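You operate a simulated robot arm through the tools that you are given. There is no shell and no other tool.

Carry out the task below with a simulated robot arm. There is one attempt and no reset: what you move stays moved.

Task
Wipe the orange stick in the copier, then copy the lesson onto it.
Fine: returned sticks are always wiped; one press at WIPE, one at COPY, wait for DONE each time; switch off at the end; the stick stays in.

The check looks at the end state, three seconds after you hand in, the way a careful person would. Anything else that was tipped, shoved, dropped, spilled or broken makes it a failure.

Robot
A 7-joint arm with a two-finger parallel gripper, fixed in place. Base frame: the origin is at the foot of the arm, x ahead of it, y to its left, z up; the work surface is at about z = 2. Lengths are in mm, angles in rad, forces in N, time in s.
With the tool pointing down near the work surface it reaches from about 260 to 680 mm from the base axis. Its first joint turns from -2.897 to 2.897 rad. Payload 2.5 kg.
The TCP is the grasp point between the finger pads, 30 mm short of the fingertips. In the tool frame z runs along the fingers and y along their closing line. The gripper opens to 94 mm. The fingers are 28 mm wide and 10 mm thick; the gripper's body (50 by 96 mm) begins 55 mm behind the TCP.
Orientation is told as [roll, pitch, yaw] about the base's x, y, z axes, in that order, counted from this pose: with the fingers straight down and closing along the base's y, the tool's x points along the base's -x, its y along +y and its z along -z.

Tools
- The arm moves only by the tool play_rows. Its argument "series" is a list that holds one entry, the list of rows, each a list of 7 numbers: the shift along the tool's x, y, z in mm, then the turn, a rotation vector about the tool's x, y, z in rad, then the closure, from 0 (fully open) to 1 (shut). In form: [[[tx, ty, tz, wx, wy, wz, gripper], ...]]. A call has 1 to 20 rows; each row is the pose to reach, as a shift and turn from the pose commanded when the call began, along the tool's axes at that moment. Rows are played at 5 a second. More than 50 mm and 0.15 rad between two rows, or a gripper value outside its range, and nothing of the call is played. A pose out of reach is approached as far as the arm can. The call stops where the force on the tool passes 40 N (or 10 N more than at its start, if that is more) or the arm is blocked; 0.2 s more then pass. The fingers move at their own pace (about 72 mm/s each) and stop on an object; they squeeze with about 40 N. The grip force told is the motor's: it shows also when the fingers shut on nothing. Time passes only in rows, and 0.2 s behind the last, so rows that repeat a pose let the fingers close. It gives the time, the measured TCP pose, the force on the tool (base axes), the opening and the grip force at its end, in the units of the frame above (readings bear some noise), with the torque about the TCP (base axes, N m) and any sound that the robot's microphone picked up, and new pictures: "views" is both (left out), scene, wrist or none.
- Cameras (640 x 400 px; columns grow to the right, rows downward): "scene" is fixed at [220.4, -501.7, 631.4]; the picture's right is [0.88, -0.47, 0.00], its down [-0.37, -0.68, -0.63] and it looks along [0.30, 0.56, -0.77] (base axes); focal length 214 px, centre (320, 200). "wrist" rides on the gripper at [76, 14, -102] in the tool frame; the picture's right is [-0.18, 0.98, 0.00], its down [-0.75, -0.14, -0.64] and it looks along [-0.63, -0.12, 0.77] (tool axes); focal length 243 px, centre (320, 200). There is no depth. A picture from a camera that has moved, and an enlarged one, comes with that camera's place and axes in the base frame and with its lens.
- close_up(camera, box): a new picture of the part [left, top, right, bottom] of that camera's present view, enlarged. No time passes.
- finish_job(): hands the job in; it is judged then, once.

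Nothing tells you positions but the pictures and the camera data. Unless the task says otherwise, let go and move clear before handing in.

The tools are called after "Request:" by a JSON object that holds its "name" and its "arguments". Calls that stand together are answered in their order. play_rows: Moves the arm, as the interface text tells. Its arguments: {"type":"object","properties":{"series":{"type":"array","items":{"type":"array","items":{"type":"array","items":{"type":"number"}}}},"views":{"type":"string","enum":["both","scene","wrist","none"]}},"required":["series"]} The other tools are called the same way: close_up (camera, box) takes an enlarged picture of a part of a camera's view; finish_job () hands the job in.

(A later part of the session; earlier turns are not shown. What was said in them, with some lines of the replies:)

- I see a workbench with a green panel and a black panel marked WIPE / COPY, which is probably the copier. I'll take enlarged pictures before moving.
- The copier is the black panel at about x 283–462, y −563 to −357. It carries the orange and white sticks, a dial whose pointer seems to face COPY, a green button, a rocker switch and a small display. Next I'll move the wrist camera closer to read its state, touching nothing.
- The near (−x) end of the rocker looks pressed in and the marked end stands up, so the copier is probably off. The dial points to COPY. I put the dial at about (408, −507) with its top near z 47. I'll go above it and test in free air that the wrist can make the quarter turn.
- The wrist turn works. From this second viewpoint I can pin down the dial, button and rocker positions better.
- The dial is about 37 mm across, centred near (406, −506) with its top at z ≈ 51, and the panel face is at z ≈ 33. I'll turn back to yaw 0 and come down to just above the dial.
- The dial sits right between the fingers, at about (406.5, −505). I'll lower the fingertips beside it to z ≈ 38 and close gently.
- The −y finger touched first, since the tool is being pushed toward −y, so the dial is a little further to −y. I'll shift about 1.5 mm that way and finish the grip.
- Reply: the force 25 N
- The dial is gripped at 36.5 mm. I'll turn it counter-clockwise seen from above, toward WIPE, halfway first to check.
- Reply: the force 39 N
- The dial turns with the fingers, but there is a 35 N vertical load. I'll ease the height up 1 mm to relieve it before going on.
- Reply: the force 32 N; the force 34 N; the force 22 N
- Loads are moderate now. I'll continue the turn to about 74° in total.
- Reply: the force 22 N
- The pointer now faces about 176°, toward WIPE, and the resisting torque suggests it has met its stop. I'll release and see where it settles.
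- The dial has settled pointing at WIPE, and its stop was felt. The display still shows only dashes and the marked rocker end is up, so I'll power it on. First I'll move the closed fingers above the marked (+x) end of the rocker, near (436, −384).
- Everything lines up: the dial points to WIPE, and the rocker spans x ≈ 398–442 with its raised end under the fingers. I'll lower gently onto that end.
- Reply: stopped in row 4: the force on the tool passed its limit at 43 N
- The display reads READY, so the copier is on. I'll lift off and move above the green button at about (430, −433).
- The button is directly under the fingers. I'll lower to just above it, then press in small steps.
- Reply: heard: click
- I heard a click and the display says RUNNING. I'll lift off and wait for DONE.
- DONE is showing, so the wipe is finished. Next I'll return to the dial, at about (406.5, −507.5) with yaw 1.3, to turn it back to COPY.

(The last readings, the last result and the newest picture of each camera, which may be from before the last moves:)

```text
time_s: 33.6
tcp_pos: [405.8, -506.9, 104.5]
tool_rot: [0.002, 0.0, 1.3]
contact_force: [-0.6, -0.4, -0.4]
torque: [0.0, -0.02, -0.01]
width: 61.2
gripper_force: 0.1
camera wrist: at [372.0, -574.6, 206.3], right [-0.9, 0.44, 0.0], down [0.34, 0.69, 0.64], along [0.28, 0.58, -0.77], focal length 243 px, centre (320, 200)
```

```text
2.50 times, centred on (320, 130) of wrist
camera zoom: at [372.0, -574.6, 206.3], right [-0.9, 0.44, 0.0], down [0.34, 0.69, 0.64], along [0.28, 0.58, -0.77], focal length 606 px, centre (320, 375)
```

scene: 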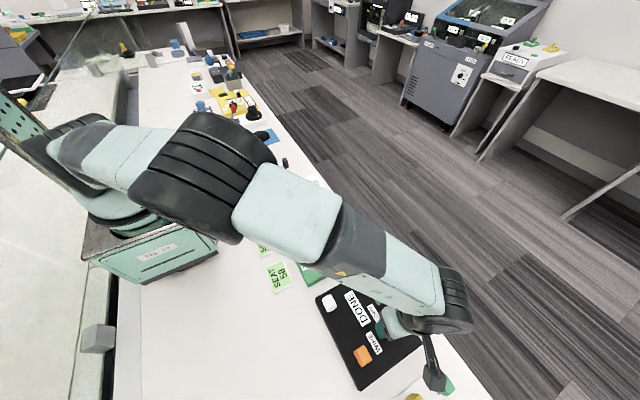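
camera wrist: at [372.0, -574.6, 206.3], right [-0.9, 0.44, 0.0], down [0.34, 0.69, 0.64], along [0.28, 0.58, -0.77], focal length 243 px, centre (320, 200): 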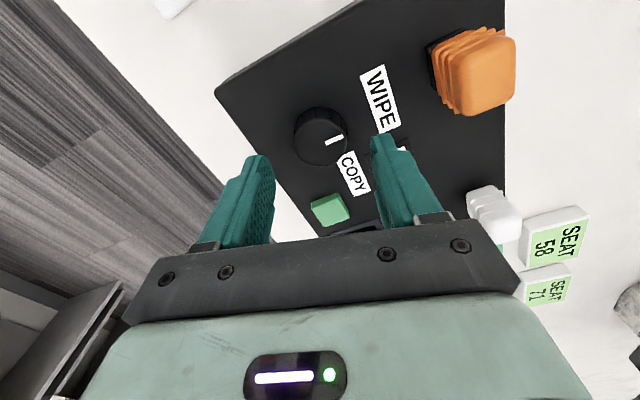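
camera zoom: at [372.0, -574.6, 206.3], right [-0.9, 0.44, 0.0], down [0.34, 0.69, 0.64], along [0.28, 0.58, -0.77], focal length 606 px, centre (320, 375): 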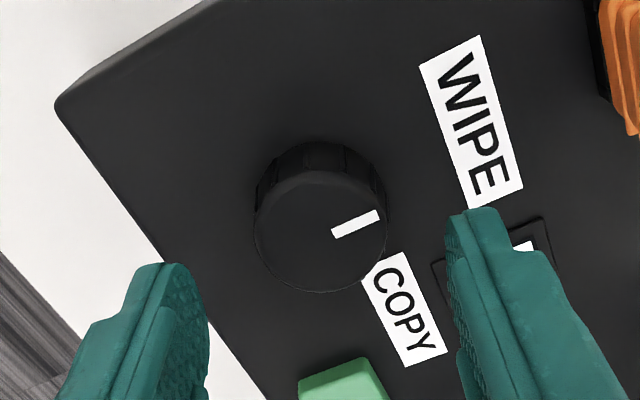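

Request:
{"name": "play_rows", "arguments": {"series": [[[0, 0, 15, 0, 0, 0, 0.35], [0, 0, 27, 0, 0, 0, 0.35], [0, 0, 35, 0, 0, 0, 0.35], [0, 0, 35, 0, 0, 0, 0.5], [0, 0, 35, 0, 0, 0, 0.6], [0, 0, 35, 0, 0, 0, 0.65], [0, 0, 35, 0, 0, 0, 0.68], [0, 0, 35, 0, 0, 0, 0.68]]], "views": "wrist"}}

```text
time_s: 35.4
tcp_pos: [404.8, -507.1, 68.9]
tool_rot: [0.003, 0.001, 1.3]
contact_force: [-2.0, 0.2, 0.2]
torque: [-0.03, 0.11, 0.01]
width: 37.1
gripper_force: 44.8
camera wrist: at [371.5, -575.2, 171.6], right [-0.9, 0.44, 0.0], down [0.34, 0.69, 0.64], along [0.28, 0.58, -0.77], focal length 243 px, centre (320, 200)
```

wrist: 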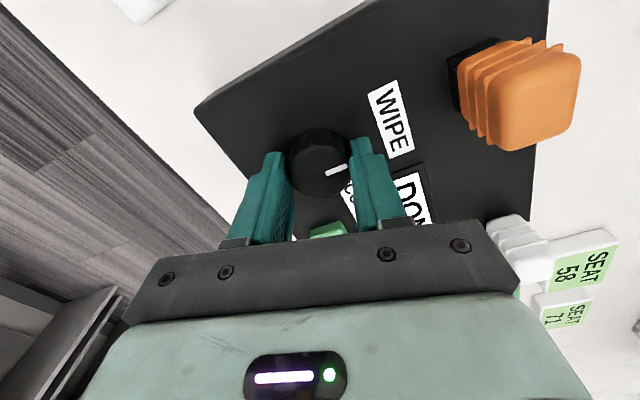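

The dial is gripped cleanly with almost no side load. I'll turn it clockwise toward COPY, halfway first.

Request:
{"name": "play_rows", "arguments": {"series": [[[0, 0, 0, 0, 0, 0.1, 0.7], [0, 0, 0, 0, 0, 0.2, 0.7], [0, 0, 0, 0, 0, 0.3, 0.7], [0, 0, 0, 0, 0, 0.4, 0.7], [0, 0, 0, 0, 0, 0.5, 0.7], [0, 0, 0, 0, 0, 0.6, 0.7], [0, 0, 0, 0, 0, 0.6, 0.7]]], "views": "wrist"}}

```text
time_s: 37.0
tcp_pos: [404.6, -508.1, 68.7]
tool_rot: [0.003, 0.002, 0.698]
contact_force: [-16.3, 4.0, -1.9]
torque: [0.88, -0.36, -0.03]
width: 37.4
gripper_force: 45.2
camera wrist: at [338.9, -544.1, 171.9], right [-0.49, 0.87, 0.0], down [0.67, 0.38, 0.64], along [0.56, 0.32, -0.77], focal length 243 px, centre (320, 200)
```

wrist: 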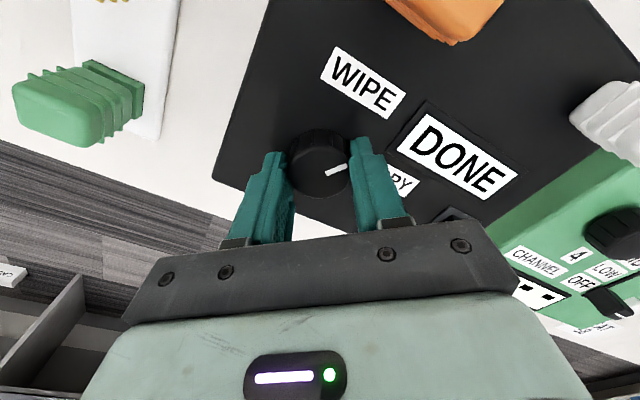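

Request:
{"name": "play_rows", "arguments": {"series": [[[0.25, 0.2, 0, 0, 0, 0.1, 0.7], [0.5, 0.4, 0, 0, 0, 0.2, 0.7], [0.5, 0.4, 0, 0, 0, 0.3, 0.7], [0.5, 0.4, 0, 0, 0, 0.4, 0.7], [0.5, 0.4, 0, 0, 0, 0.5, 0.7], [0.5, 0.4, 0, 0, 0, 0.6, 0.7], [0.5, 0.4, 0, 0, 0, 0.64, 0.7], [0.5, 0.4, 0, 0, 0, 0.64, 0.7]]], "views": "wrist"}}

Request:
{"name": "close_up", "arguments": {"camera": "wrist", "box": [240, 70, 440, 230]}}

```text
time_s: 38.8
tcp_pos: [405.2, -506.9, 68.6]
tool_rot: [-0.003, 0.002, 0.059]
contact_force: [1.7, -17.5, -14.2]
torque: [-0.38, -0.39, 0.34]
width: 37.3
gripper_force: 45.3
camera wrist: at [329.0, -496.0, 171.8], right [0.13, 0.99, 0.0], down [0.76, -0.09, 0.64], along [0.64, -0.08, -0.77], focal length 243 px, centre (320, 200)
```

wrist: 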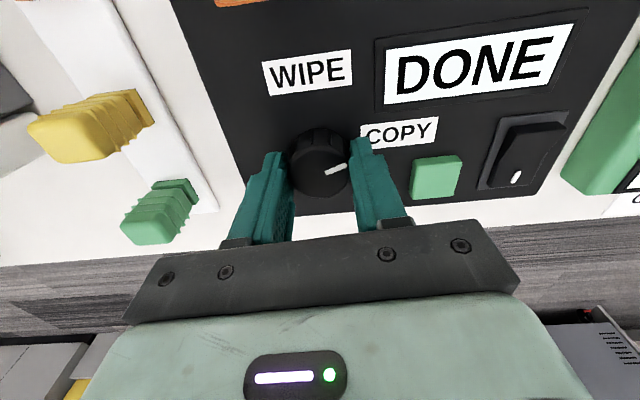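

```text
2.50 times, centred on (340, 150) of wrist
camera zoom: at [329.0, -496.0, 171.8], right [0.13, 0.99, 0.0], down [0.76, -0.09, 0.64], along [0.64, -0.08, -0.77], focal length 606 px, centre (270, 325)
```

zoom: 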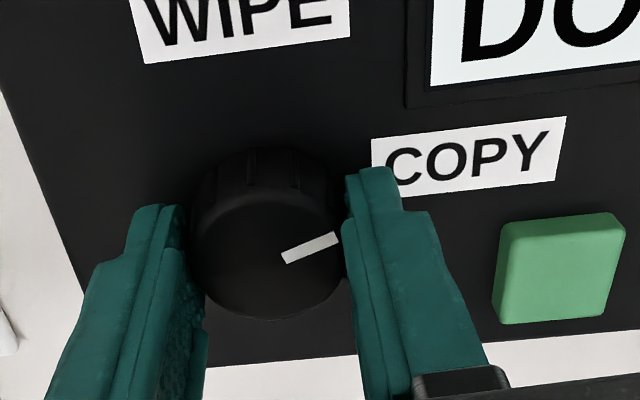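

The pointer is back at about 107°, the original COPY position, with the end stop felt. I'll release and lift clear.

Request:
{"name": "play_rows", "arguments": {"series": [[[0, 0, 0, 0, 0, 0, 0.5], [0, 0, 0, 0, 0, 0, 0.35], [0, 0, 0, 0, 0, 0, 0.35], [0, 0, -20, 0, 0, 0, 0.35], [0, 0, -50, 0, 0, 0, 0.35], [0, 0, -50, 0, 0, 0, 0.35]]], "views": "both"}}

Request:
{"name": "close_up", "arguments": {"camera": "wrist", "box": [240, 50, 440, 210]}}

```text
time_s: 40.2
tcp_pos: [405.0, -505.5, 121.7]
tool_rot: [-0.002, 0.001, 0.06]
contact_force: [-0.7, 0.3, -0.3]
torque: [0.0, -0.02, -0.02]
width: 60.9
gripper_force: 0.1
camera wrist: at [328.5, -495.1, 223.6], right [0.12, 0.99, 0.0], down [0.76, -0.09, 0.64], along [0.64, -0.08, -0.77], focal length 243 px, centre (320, 200)
```

scene: 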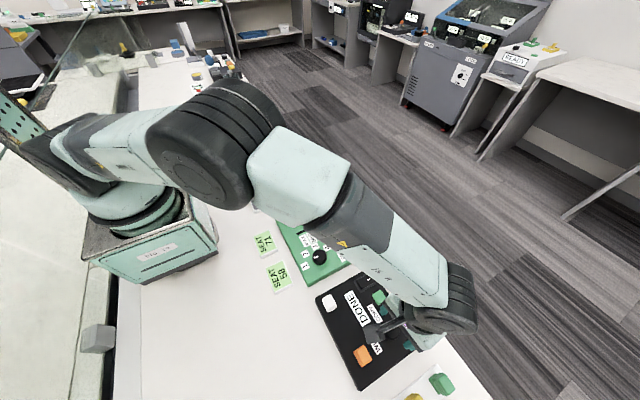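
wrist: 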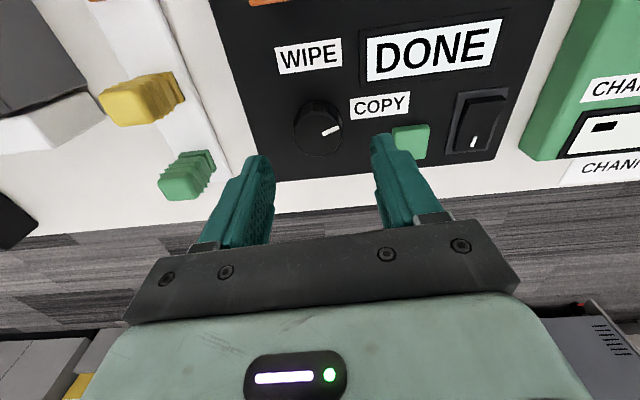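

```text
2.50 times, centred on (340, 130) of wrist
camera zoom: at [328.5, -495.1, 223.6], right [0.12, 0.99, 0.0], down [0.76, -0.09, 0.64], along [0.64, -0.08, -0.77], focal length 606 px, centre (270, 375)
```

zoom: 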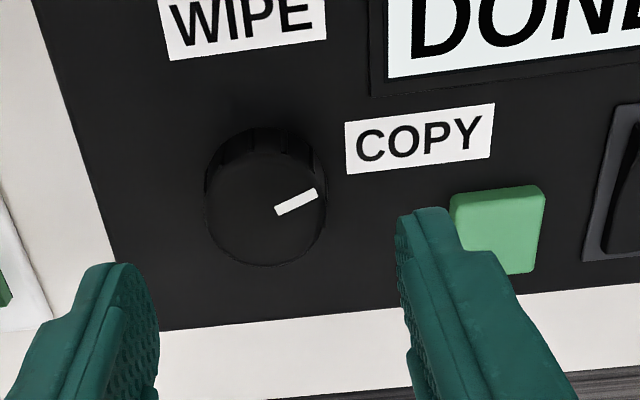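

The dial points to COPY. I'll go back above the green button with the fingers closed and yaw 90°, as in the first press.

Request:
{"name": "play_rows", "arguments": {"series": [[[-2.6, 6.6, 0, 0, 0, -0.137, 0.6], [-5.2, 13.2, 0, 0, 0, -0.275, 0.8], [-7.8, 19.7, 0, 0, 0, -0.412, 1], [-10.4, 26.3, 0, 0, 0, -0.55, 1], [-13, 32.9, 0, 0, 0, -0.687, 1], [-15.5, 39.5, 0, 0, 0, -0.824, 1], [-18.1, 46.1, 0, 0, 0, -0.962, 1], [-20.7, 52.7, 0, 0, 0, -1.099, 1], [-23.3, 59.2, 4, 0, 0, -1.236, 1], [-25.9, 65.8, 10, 0, 0, -1.374, 1], [-28.5, 72.4, 16, 0, 0, -1.511, 1], [-28.5, 72.4, 16, 0, 0, -1.511, 1]]], "views": "both"}}

Request:
{"name": "close_up", "arguments": {"camera": "wrist", "box": [240, 40, 440, 200]}}

Request:
{"name": "close_up", "arguments": {"camera": "scene", "box": [320, 255, 430, 390]}}

```text
time_s: 42.8
tcp_pos: [429.8, -434.1, 102.4]
tool_rot: [0.002, 0.001, 1.575]
contact_force: [-0.2, 0.5, 0.7]
torque: [0.0, -0.02, 0.0]
width: 0.0
gripper_force: 33.3
camera wrist: at [416.0, -508.4, 204.7], right [-0.98, 0.18, 0.0], down [0.14, 0.75, 0.64], along [0.12, 0.63, -0.77], focal length 243 px, centre (320, 200)
```

scene: 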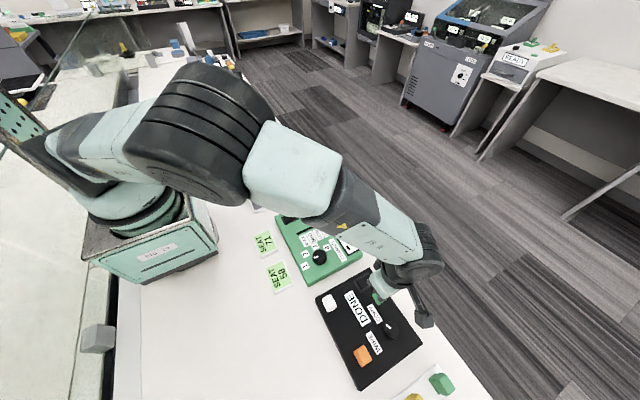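
wrist: 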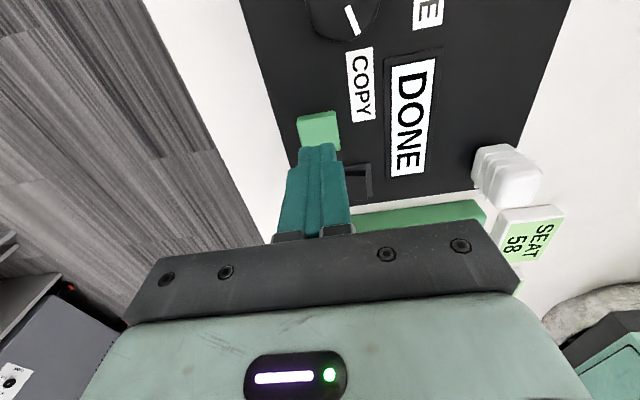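

```text
2.50 times, centred on (340, 120) of wrist
camera zoom: at [416.0, -508.4, 204.7], right [-0.98, 0.18, 0.0], down [0.14, 0.75, 0.64], along [0.12, 0.63, -0.77], focal length 606 px, centre (270, 400)
```

zoom: 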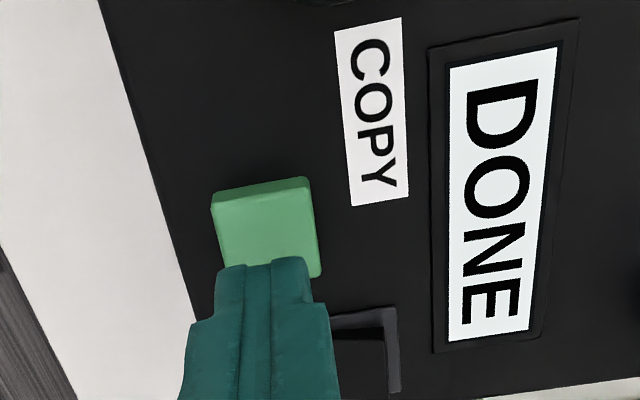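

```text
2.96 times, centred on (375, 322) of scene
camera zoom: at [220.4, -501.7, 631.4], right [0.88, -0.47, 0.0], down [-0.37, -0.68, -0.63], along [0.3, 0.56, -0.77], focal length 636 px, centre (157, -163)
```

zoom: 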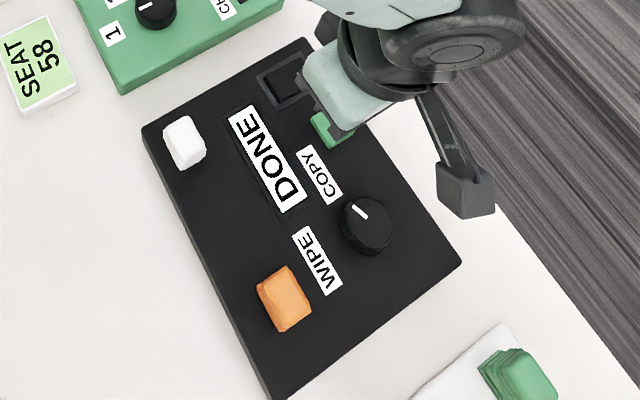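

The alignment matches the first press and the dial is at COPY. I'll press once, to the same depth that clicked before.

Request:
{"name": "play_rows", "arguments": {"series": [[[0, 0, 14, 0, 0, 0, 1], [0, 0, 26, 0, 0, 0, 1], [0, 0, 29, 0, 0, 0, 1], [0, 0, 31, 0, 0, 0, 1], [0, 0, 32, 0, 0, 0, 1], [0, 0, 33, 0, 0, 0, 1], [0, 0, 34, 0, 0, 0, 1]]], "views": "wrist"}}

```text
time_s: 44.4
tcp_pos: [430.4, -433.2, 69.3]
tool_rot: [0.003, 0.001, 1.571]
contact_force: [-0.8, -2.3, 5.2]
torque: [-0.1, 0.02, -0.02]
width: 0.4
gripper_force: 33.1
heard: click
camera wrist: at [415.5, -508.0, 172.4], right [-0.98, 0.18, 0.0], down [0.14, 0.76, 0.64], along [0.12, 0.63, -0.77], focal length 243 px, centre (320, 200)
```

wrist: 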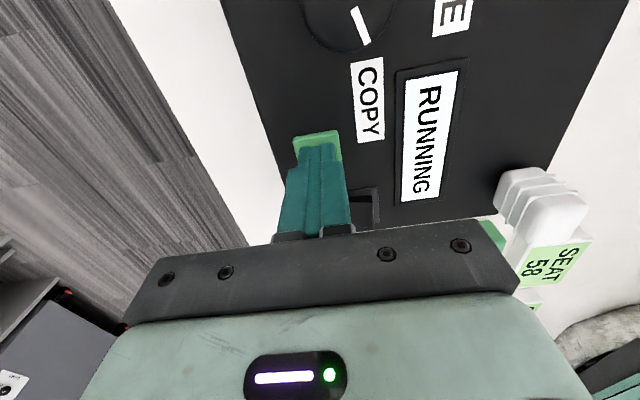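

A click again and RUNNING shows, so the copy has started. I'll lift off and wait for DONE.

Request:
{"name": "play_rows", "arguments": {"series": [[[0, 0, -10, 0, 0, 0, 1], [0, 0, -30, 0, 0, 0, 1], [0, 0, -50, 0, 0, 0, 1], [0, 0, -50, 0, 0, 0, 1], [0, 0, -50, 0, 0, 0, 1], [0, 0, -50, 0, 0, 0, 1], [0, 0, -50, 0, 0, 0, 1], [0, 0, -50, 0, 0, 0, 1], [0, 0, -50, 0, 0, 0, 1], [0, 0, -50, 0, 0, 0, 1], [0, 0, -50, 0, 0, 0, 1], [0, 0, -50, 0, 0, 0, 1], [0, 0, -50, 0, 0, 0, 1], [0, 0, -50, 0, 0, 0, 1], [0, 0, -50, 0, 0, 0, 1], [0, 0, -50, 0, 0, 0, 1], [0, 0, -50, 0, 0, 0, 1], [0, 0, -50, 0, 0, 0, 1], [0, 0, -50, 0, 0, 0, 1], [0, 0, -50, 0, 0, 0, 1]]], "views": "wrist"}}

Request:
{"name": "play_rows", "arguments": {"series": [[[0, 0, 0, 0, 0, 0, 1], [0, 0, 0, 0, 0, 0, 1], [0, 0, 0, 0, 0, 0, 1], [0, 0, 0, 0, 0, 0, 1], [0, 0, 0, 0, 0, 0, 1], [0, 0, 0, 0, 0, 0, 1], [0, 0, 0, 0, 0, 0, 1], [0, 0, 0, 0, 0, 0, 1], [0, 0, 0, 0, 0, 0, 1], [0, 0, 0, 0, 0, 0, 1], [0, 0, 0, 0, 0, 0, 1], [0, 0, 0, 0, 0, 0, 1]]], "views": "both"}}

```text
time_s: 48.6
tcp_pos: [430.6, -434.8, 117.8]
tool_rot: [0.002, 0.001, 1.571]
contact_force: [-0.6, -0.2, -0.3]
torque: [0.01, -0.05, 0.06]
width: 0.0
gripper_force: 32.7
camera wrist: at [416.6, -508.6, 220.1], right [-0.98, 0.18, 0.0], down [0.14, 0.75, 0.64], along [0.12, 0.63, -0.77], focal length 243 px, centre (320, 200)
```

wrist: 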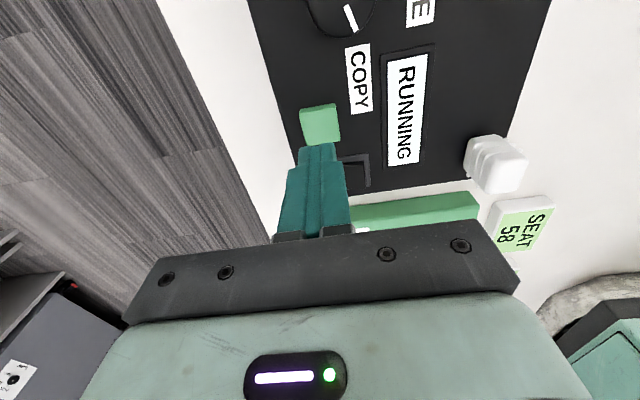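

```text
time_s: 51.2
tcp_pos: [431.0, -435.7, 117.5]
tool_rot: [0.002, 0.003, 1.57]
contact_force: [-0.6, -0.6, 1.0]
torque: [0.01, -0.01, 0.0]
width: 0.0
gripper_force: 32.8
camera wrist: at [416.6, -508.6, 220.1], right [-0.98, 0.18, 0.0], down [0.14, 0.75, 0.64], along [0.12, 0.63, -0.77], focal length 243 px, centre (320, 200)
```

scene: 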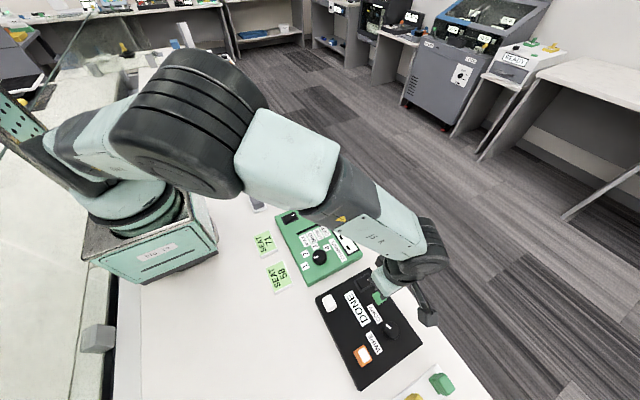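
wrist: 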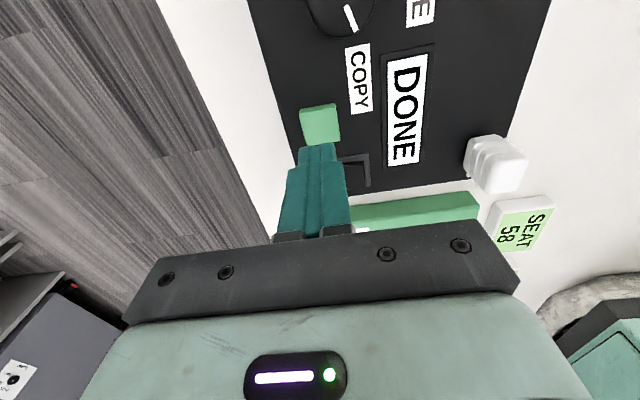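

The copy is DONE, and the orange stick now shows a white mark. Last comes switching off, so I'll move above the other (−x) end of the rocker, near (404, −384).

Request:
{"name": "play_rows", "arguments": {"series": [[[-25, 13, 0, 0, 0, 0, 1], [-49.5, 25.5, 0, 0, 0, 0, 1], [-49.5, 25.5, 10, 0, 0, 0, 1], [-49.5, 25.5, 10, 0, 0, 0, 1]]], "views": "both"}}

Request:
{"name": "close_up", "arguments": {"camera": "wrist", "box": [220, 60, 420, 220]}}

Request:
{"name": "close_up", "arguments": {"camera": "scene", "box": [320, 255, 430, 390]}}

```text
time_s: 52.2
tcp_pos: [404.7, -382.6, 109.5]
tool_rot: [0.001, 0.003, 1.569]
contact_force: [-0.1, 0.6, 0.7]
torque: [-0.01, 0.03, -0.01]
width: 0.0
gripper_force: 32.7
camera wrist: at [391.4, -457.4, 211.9], right [-0.98, 0.18, 0.0], down [0.14, 0.75, 0.64], along [0.12, 0.63, -0.77], focal length 243 px, centre (320, 200)
```

scene: 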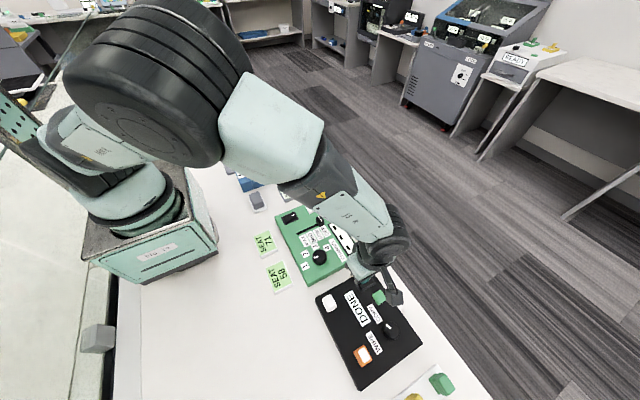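
wrist: 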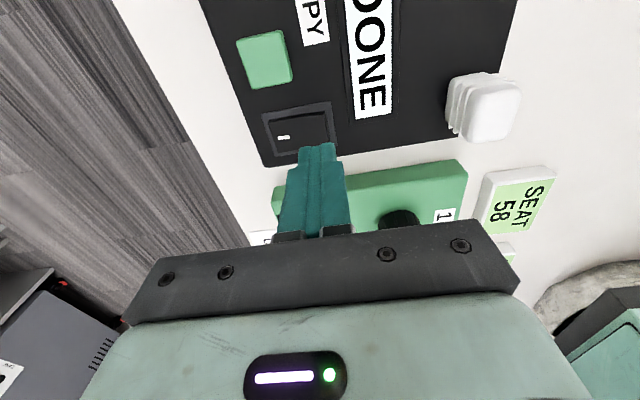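

```text
2.50 times, centred on (320, 140) of wrist
camera zoom: at [391.4, -457.4, 211.9], right [-0.98, 0.18, 0.0], down [0.14, 0.75, 0.64], along [0.12, 0.63, -0.77], focal length 606 px, centre (320, 350)
```

zoom: 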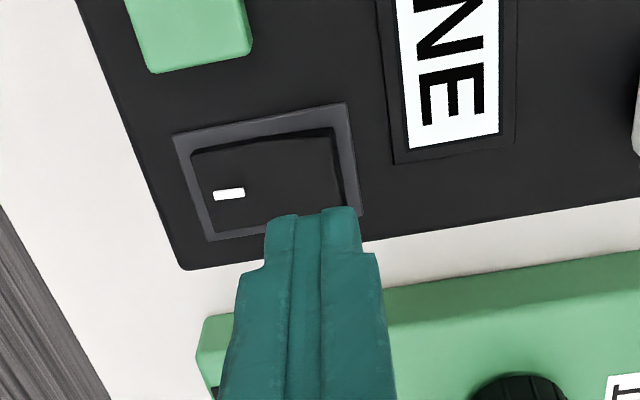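

```text
2.96 times, centred on (375, 322) of scene
camera zoom: at [220.4, -501.7, 631.4], right [0.88, -0.47, 0.0], down [-0.37, -0.68, -0.63], along [0.3, 0.56, -0.77], focal length 636 px, centre (157, -163)
```

zoom: 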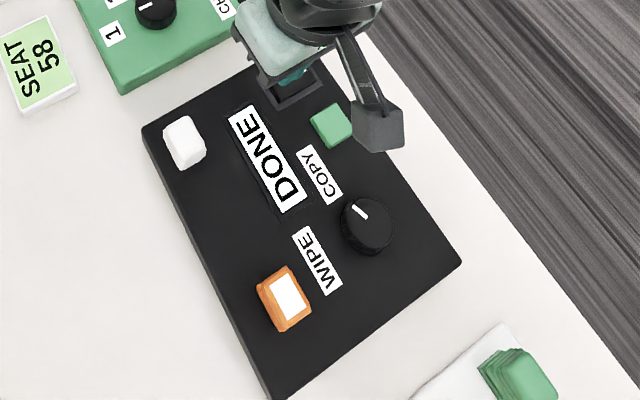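

Request:
{"name": "play_rows", "arguments": {"series": [[[0, 0, 15, 0, 0, 0, 1], [0, 0, 28, 0, 0, 0, 1], [0, 0, 31, 0, 0, 0, 1], [0, 0, 33, 0, 0, 0, 1], [0, 0, 35, 0, 0, 0, 1], [0, 0, 36, 0, 0, 0, 1], [0, 0, 37, 0, 0, 0, 1], [0, 0, 38, 0, 0, 0, 1], [0, 0, 39, 0, 0, 0, 1]]], "views": "wrist"}}

```text
time_s: 54.0
tcp_pos: [405.1, -383.3, 74.0]
tool_rot: [0.004, 0.001, 1.573]
contact_force: [-4.3, 4.7, 10.4]
torque: [0.08, 0.04, 0.04]
width: 0.0
gripper_force: 32.8
stopped in row 8: the force on the tool passed its limit at 44 N (the readings are from after the stop); the commanded pose is now the measured one
camera wrist: at [391.4, -458.1, 176.6], right [-0.98, 0.18, 0.0], down [0.14, 0.75, 0.64], along [0.11, 0.63, -0.77], focal length 243 px, centre (320, 200)
```

wrist: 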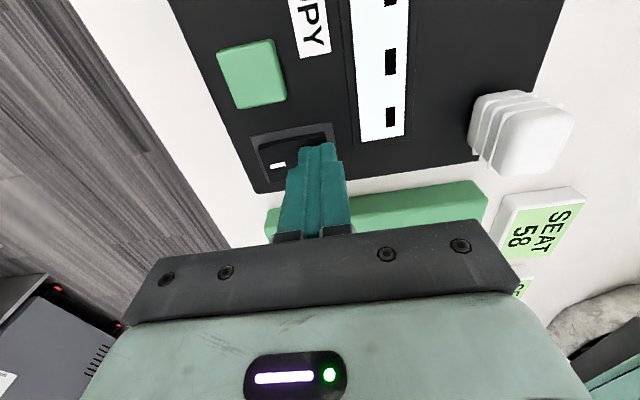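

The display is back to dashes, so the copier is off. I'll lift straight up and move clear, then check the whole scene.

Request:
{"name": "play_rows", "arguments": {"series": [[[0, 0, -15, 0, 0, 0, 1], [0, 0, -50, 0, 0, 0, 1], [0, 0, -95, 0, 0, 0, 1], [0, 0, -140, 0, 0, 0, 1], [0, 0, -180, 0, 0, 0, 1], [-35, 20, -210, 0, 0, 0, 0.7], [-70, 40, -240, 0, 0, 0, 0.5], [-105, 60, -265, 0, 0, 0, 0.3], [-140, 80, -285, 0, 0, 0, 0.2], [-170, 90, -300, 0, 0, 0, 0], [-170, 90, -300, 0, 0, 0, 0]]], "views": "both"}}

Request:
{"name": "close_up", "arguments": {"camera": "scene", "box": [310, 255, 450, 400]}}

Request:
{"name": "close_up", "arguments": {"camera": "scene", "box": [230, 150, 390, 300]}}

```text
refused: row 6 steps farther than a row can; nothing moved
```

```text
2.76 times, centred on (380, 328) of scene
camera zoom: at [220.4, -501.7, 631.4], right [0.88, -0.47, 0.0], down [-0.37, -0.68, -0.63], along [0.3, 0.56, -0.77], focal length 592 px, centre (154, -152)
```

zoom: 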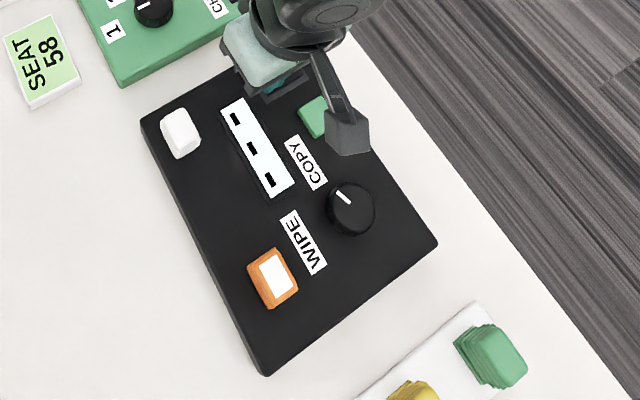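

```text
2.67 times, centred on (310, 225) of scene
camera zoom: at [220.4, -501.7, 631.4], right [0.88, -0.47, 0.0], down [-0.37, -0.68, -0.63], along [0.3, 0.56, -0.77], focal length 572 px, centre (347, 133)
```

zoom: 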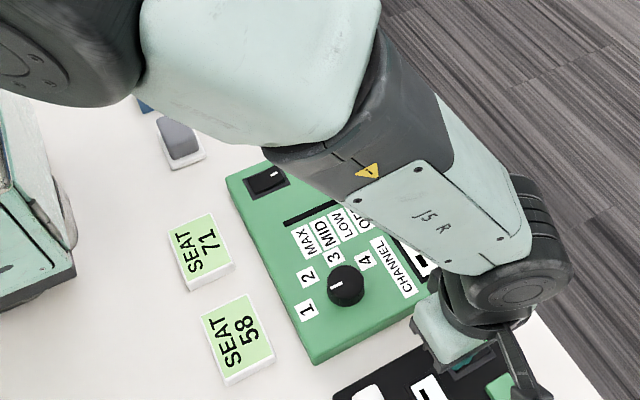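

One row stepped too far, so nothing moved. I'll retreat again with smaller steps.

Request:
{"name": "play_rows", "arguments": {"series": [[[0, 0, -15, 0, 0, 0, 1], [0, 0, -45, 0, 0, 0, 1], [0, 0, -85, 0, 0, 0, 1], [0, 0, -125, 0, 0, 0, 1], [0, 0, -165, 0, 0, 0, 1], [-25, 12, -190, 0, 0, 0, 0.7], [-50, 24, -215, 0, 0, 0, 0.5], [-75, 36, -240, 0, 0, 0, 0.3], [-100, 48, -265, 0, 0, 0, 0.2], [-125, 60, -280, 0, 0, 0, 0], [-150, 70, -290, 0, 0, 0, 0], [-150, 70, -290, 0, 0, 0, 0]]], "views": "both"}}

Request:
{"name": "close_up", "arguments": {"camera": "scene", "box": [310, 255, 450, 400]}}

Request:
{"name": "close_up", "arguments": {"camera": "scene", "box": [230, 150, 390, 300]}}

```text
time_s: 56.6
tcp_pos: [337.4, -232.8, 359.5]
tool_rot: [0.004, 0.0, 1.571]
contact_force: [0.2, 0.6, 0.1]
torque: [-0.02, 0.04, 0.01]
width: 94.1
gripper_force: 0.1
camera wrist: at [322.3, -306.6, 463.2], right [-0.98, 0.18, 0.0], down [0.14, 0.75, 0.64], along [0.11, 0.63, -0.77], focal length 243 px, centre (320, 200)
```

scene: 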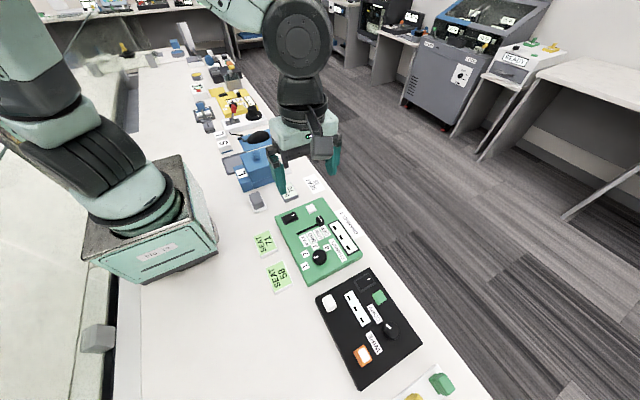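
wrist: 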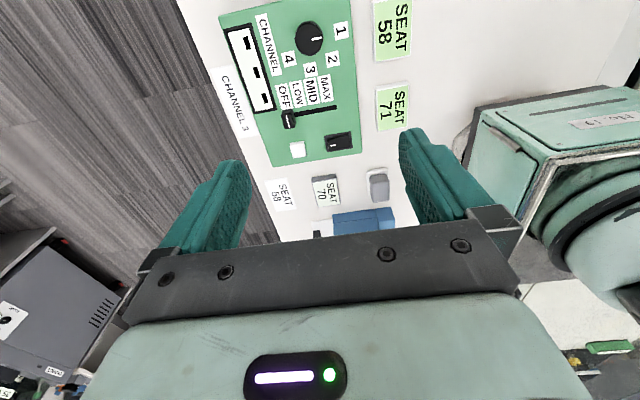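

```text
2.76 times, centred on (380, 328) of scene
camera zoom: at [220.4, -501.7, 631.4], right [0.88, -0.47, 0.0], down [-0.37, -0.68, -0.63], along [0.3, 0.56, -0.77], focal length 592 px, centre (154, -152)
```

zoom: 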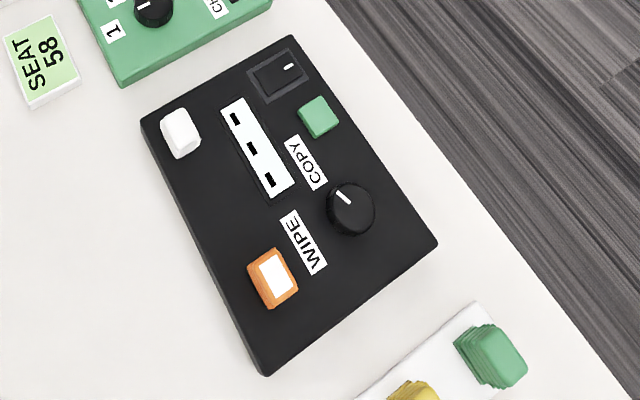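

```text
2.67 times, centred on (310, 225) of scene
camera zoom: at [220.4, -501.7, 631.4], right [0.88, -0.47, 0.0], down [-0.37, -0.68, -0.63], along [0.3, 0.56, -0.77], focal length 572 px, centre (347, 133)
```

zoom: 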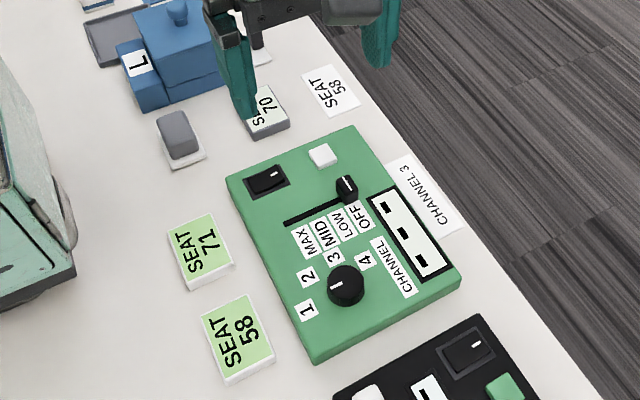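

The orange stick has been wiped and copied, and it is still in the copier with its white mark showing. The display and rocker show the copier is off. Nothing else has moved, and the arm is clear with the gripper open, so I'm handing in.

Request:
{"name": "finish_job", "arguments": {}}

```text
The job is handed in.
```

I wiped the orange stick and copied the lesson onto it. I pressed once at WIPE and once at COPY, and DONE came up after each.

- **Power:** the copier looked off at the start, so I switched it on first; the display then read READY. I switched it off at the end, and the display went back to dashes.
- **Stick:** the orange stick is still in the copier and now has a white mark on top. I took that as the sign of the copy, but I couldn't check its contents.
- **Dial:** it is back at COPY, where it started.
- **Everything else:** nothing looked moved in the last pictures. The arm is clear and the gripper open.
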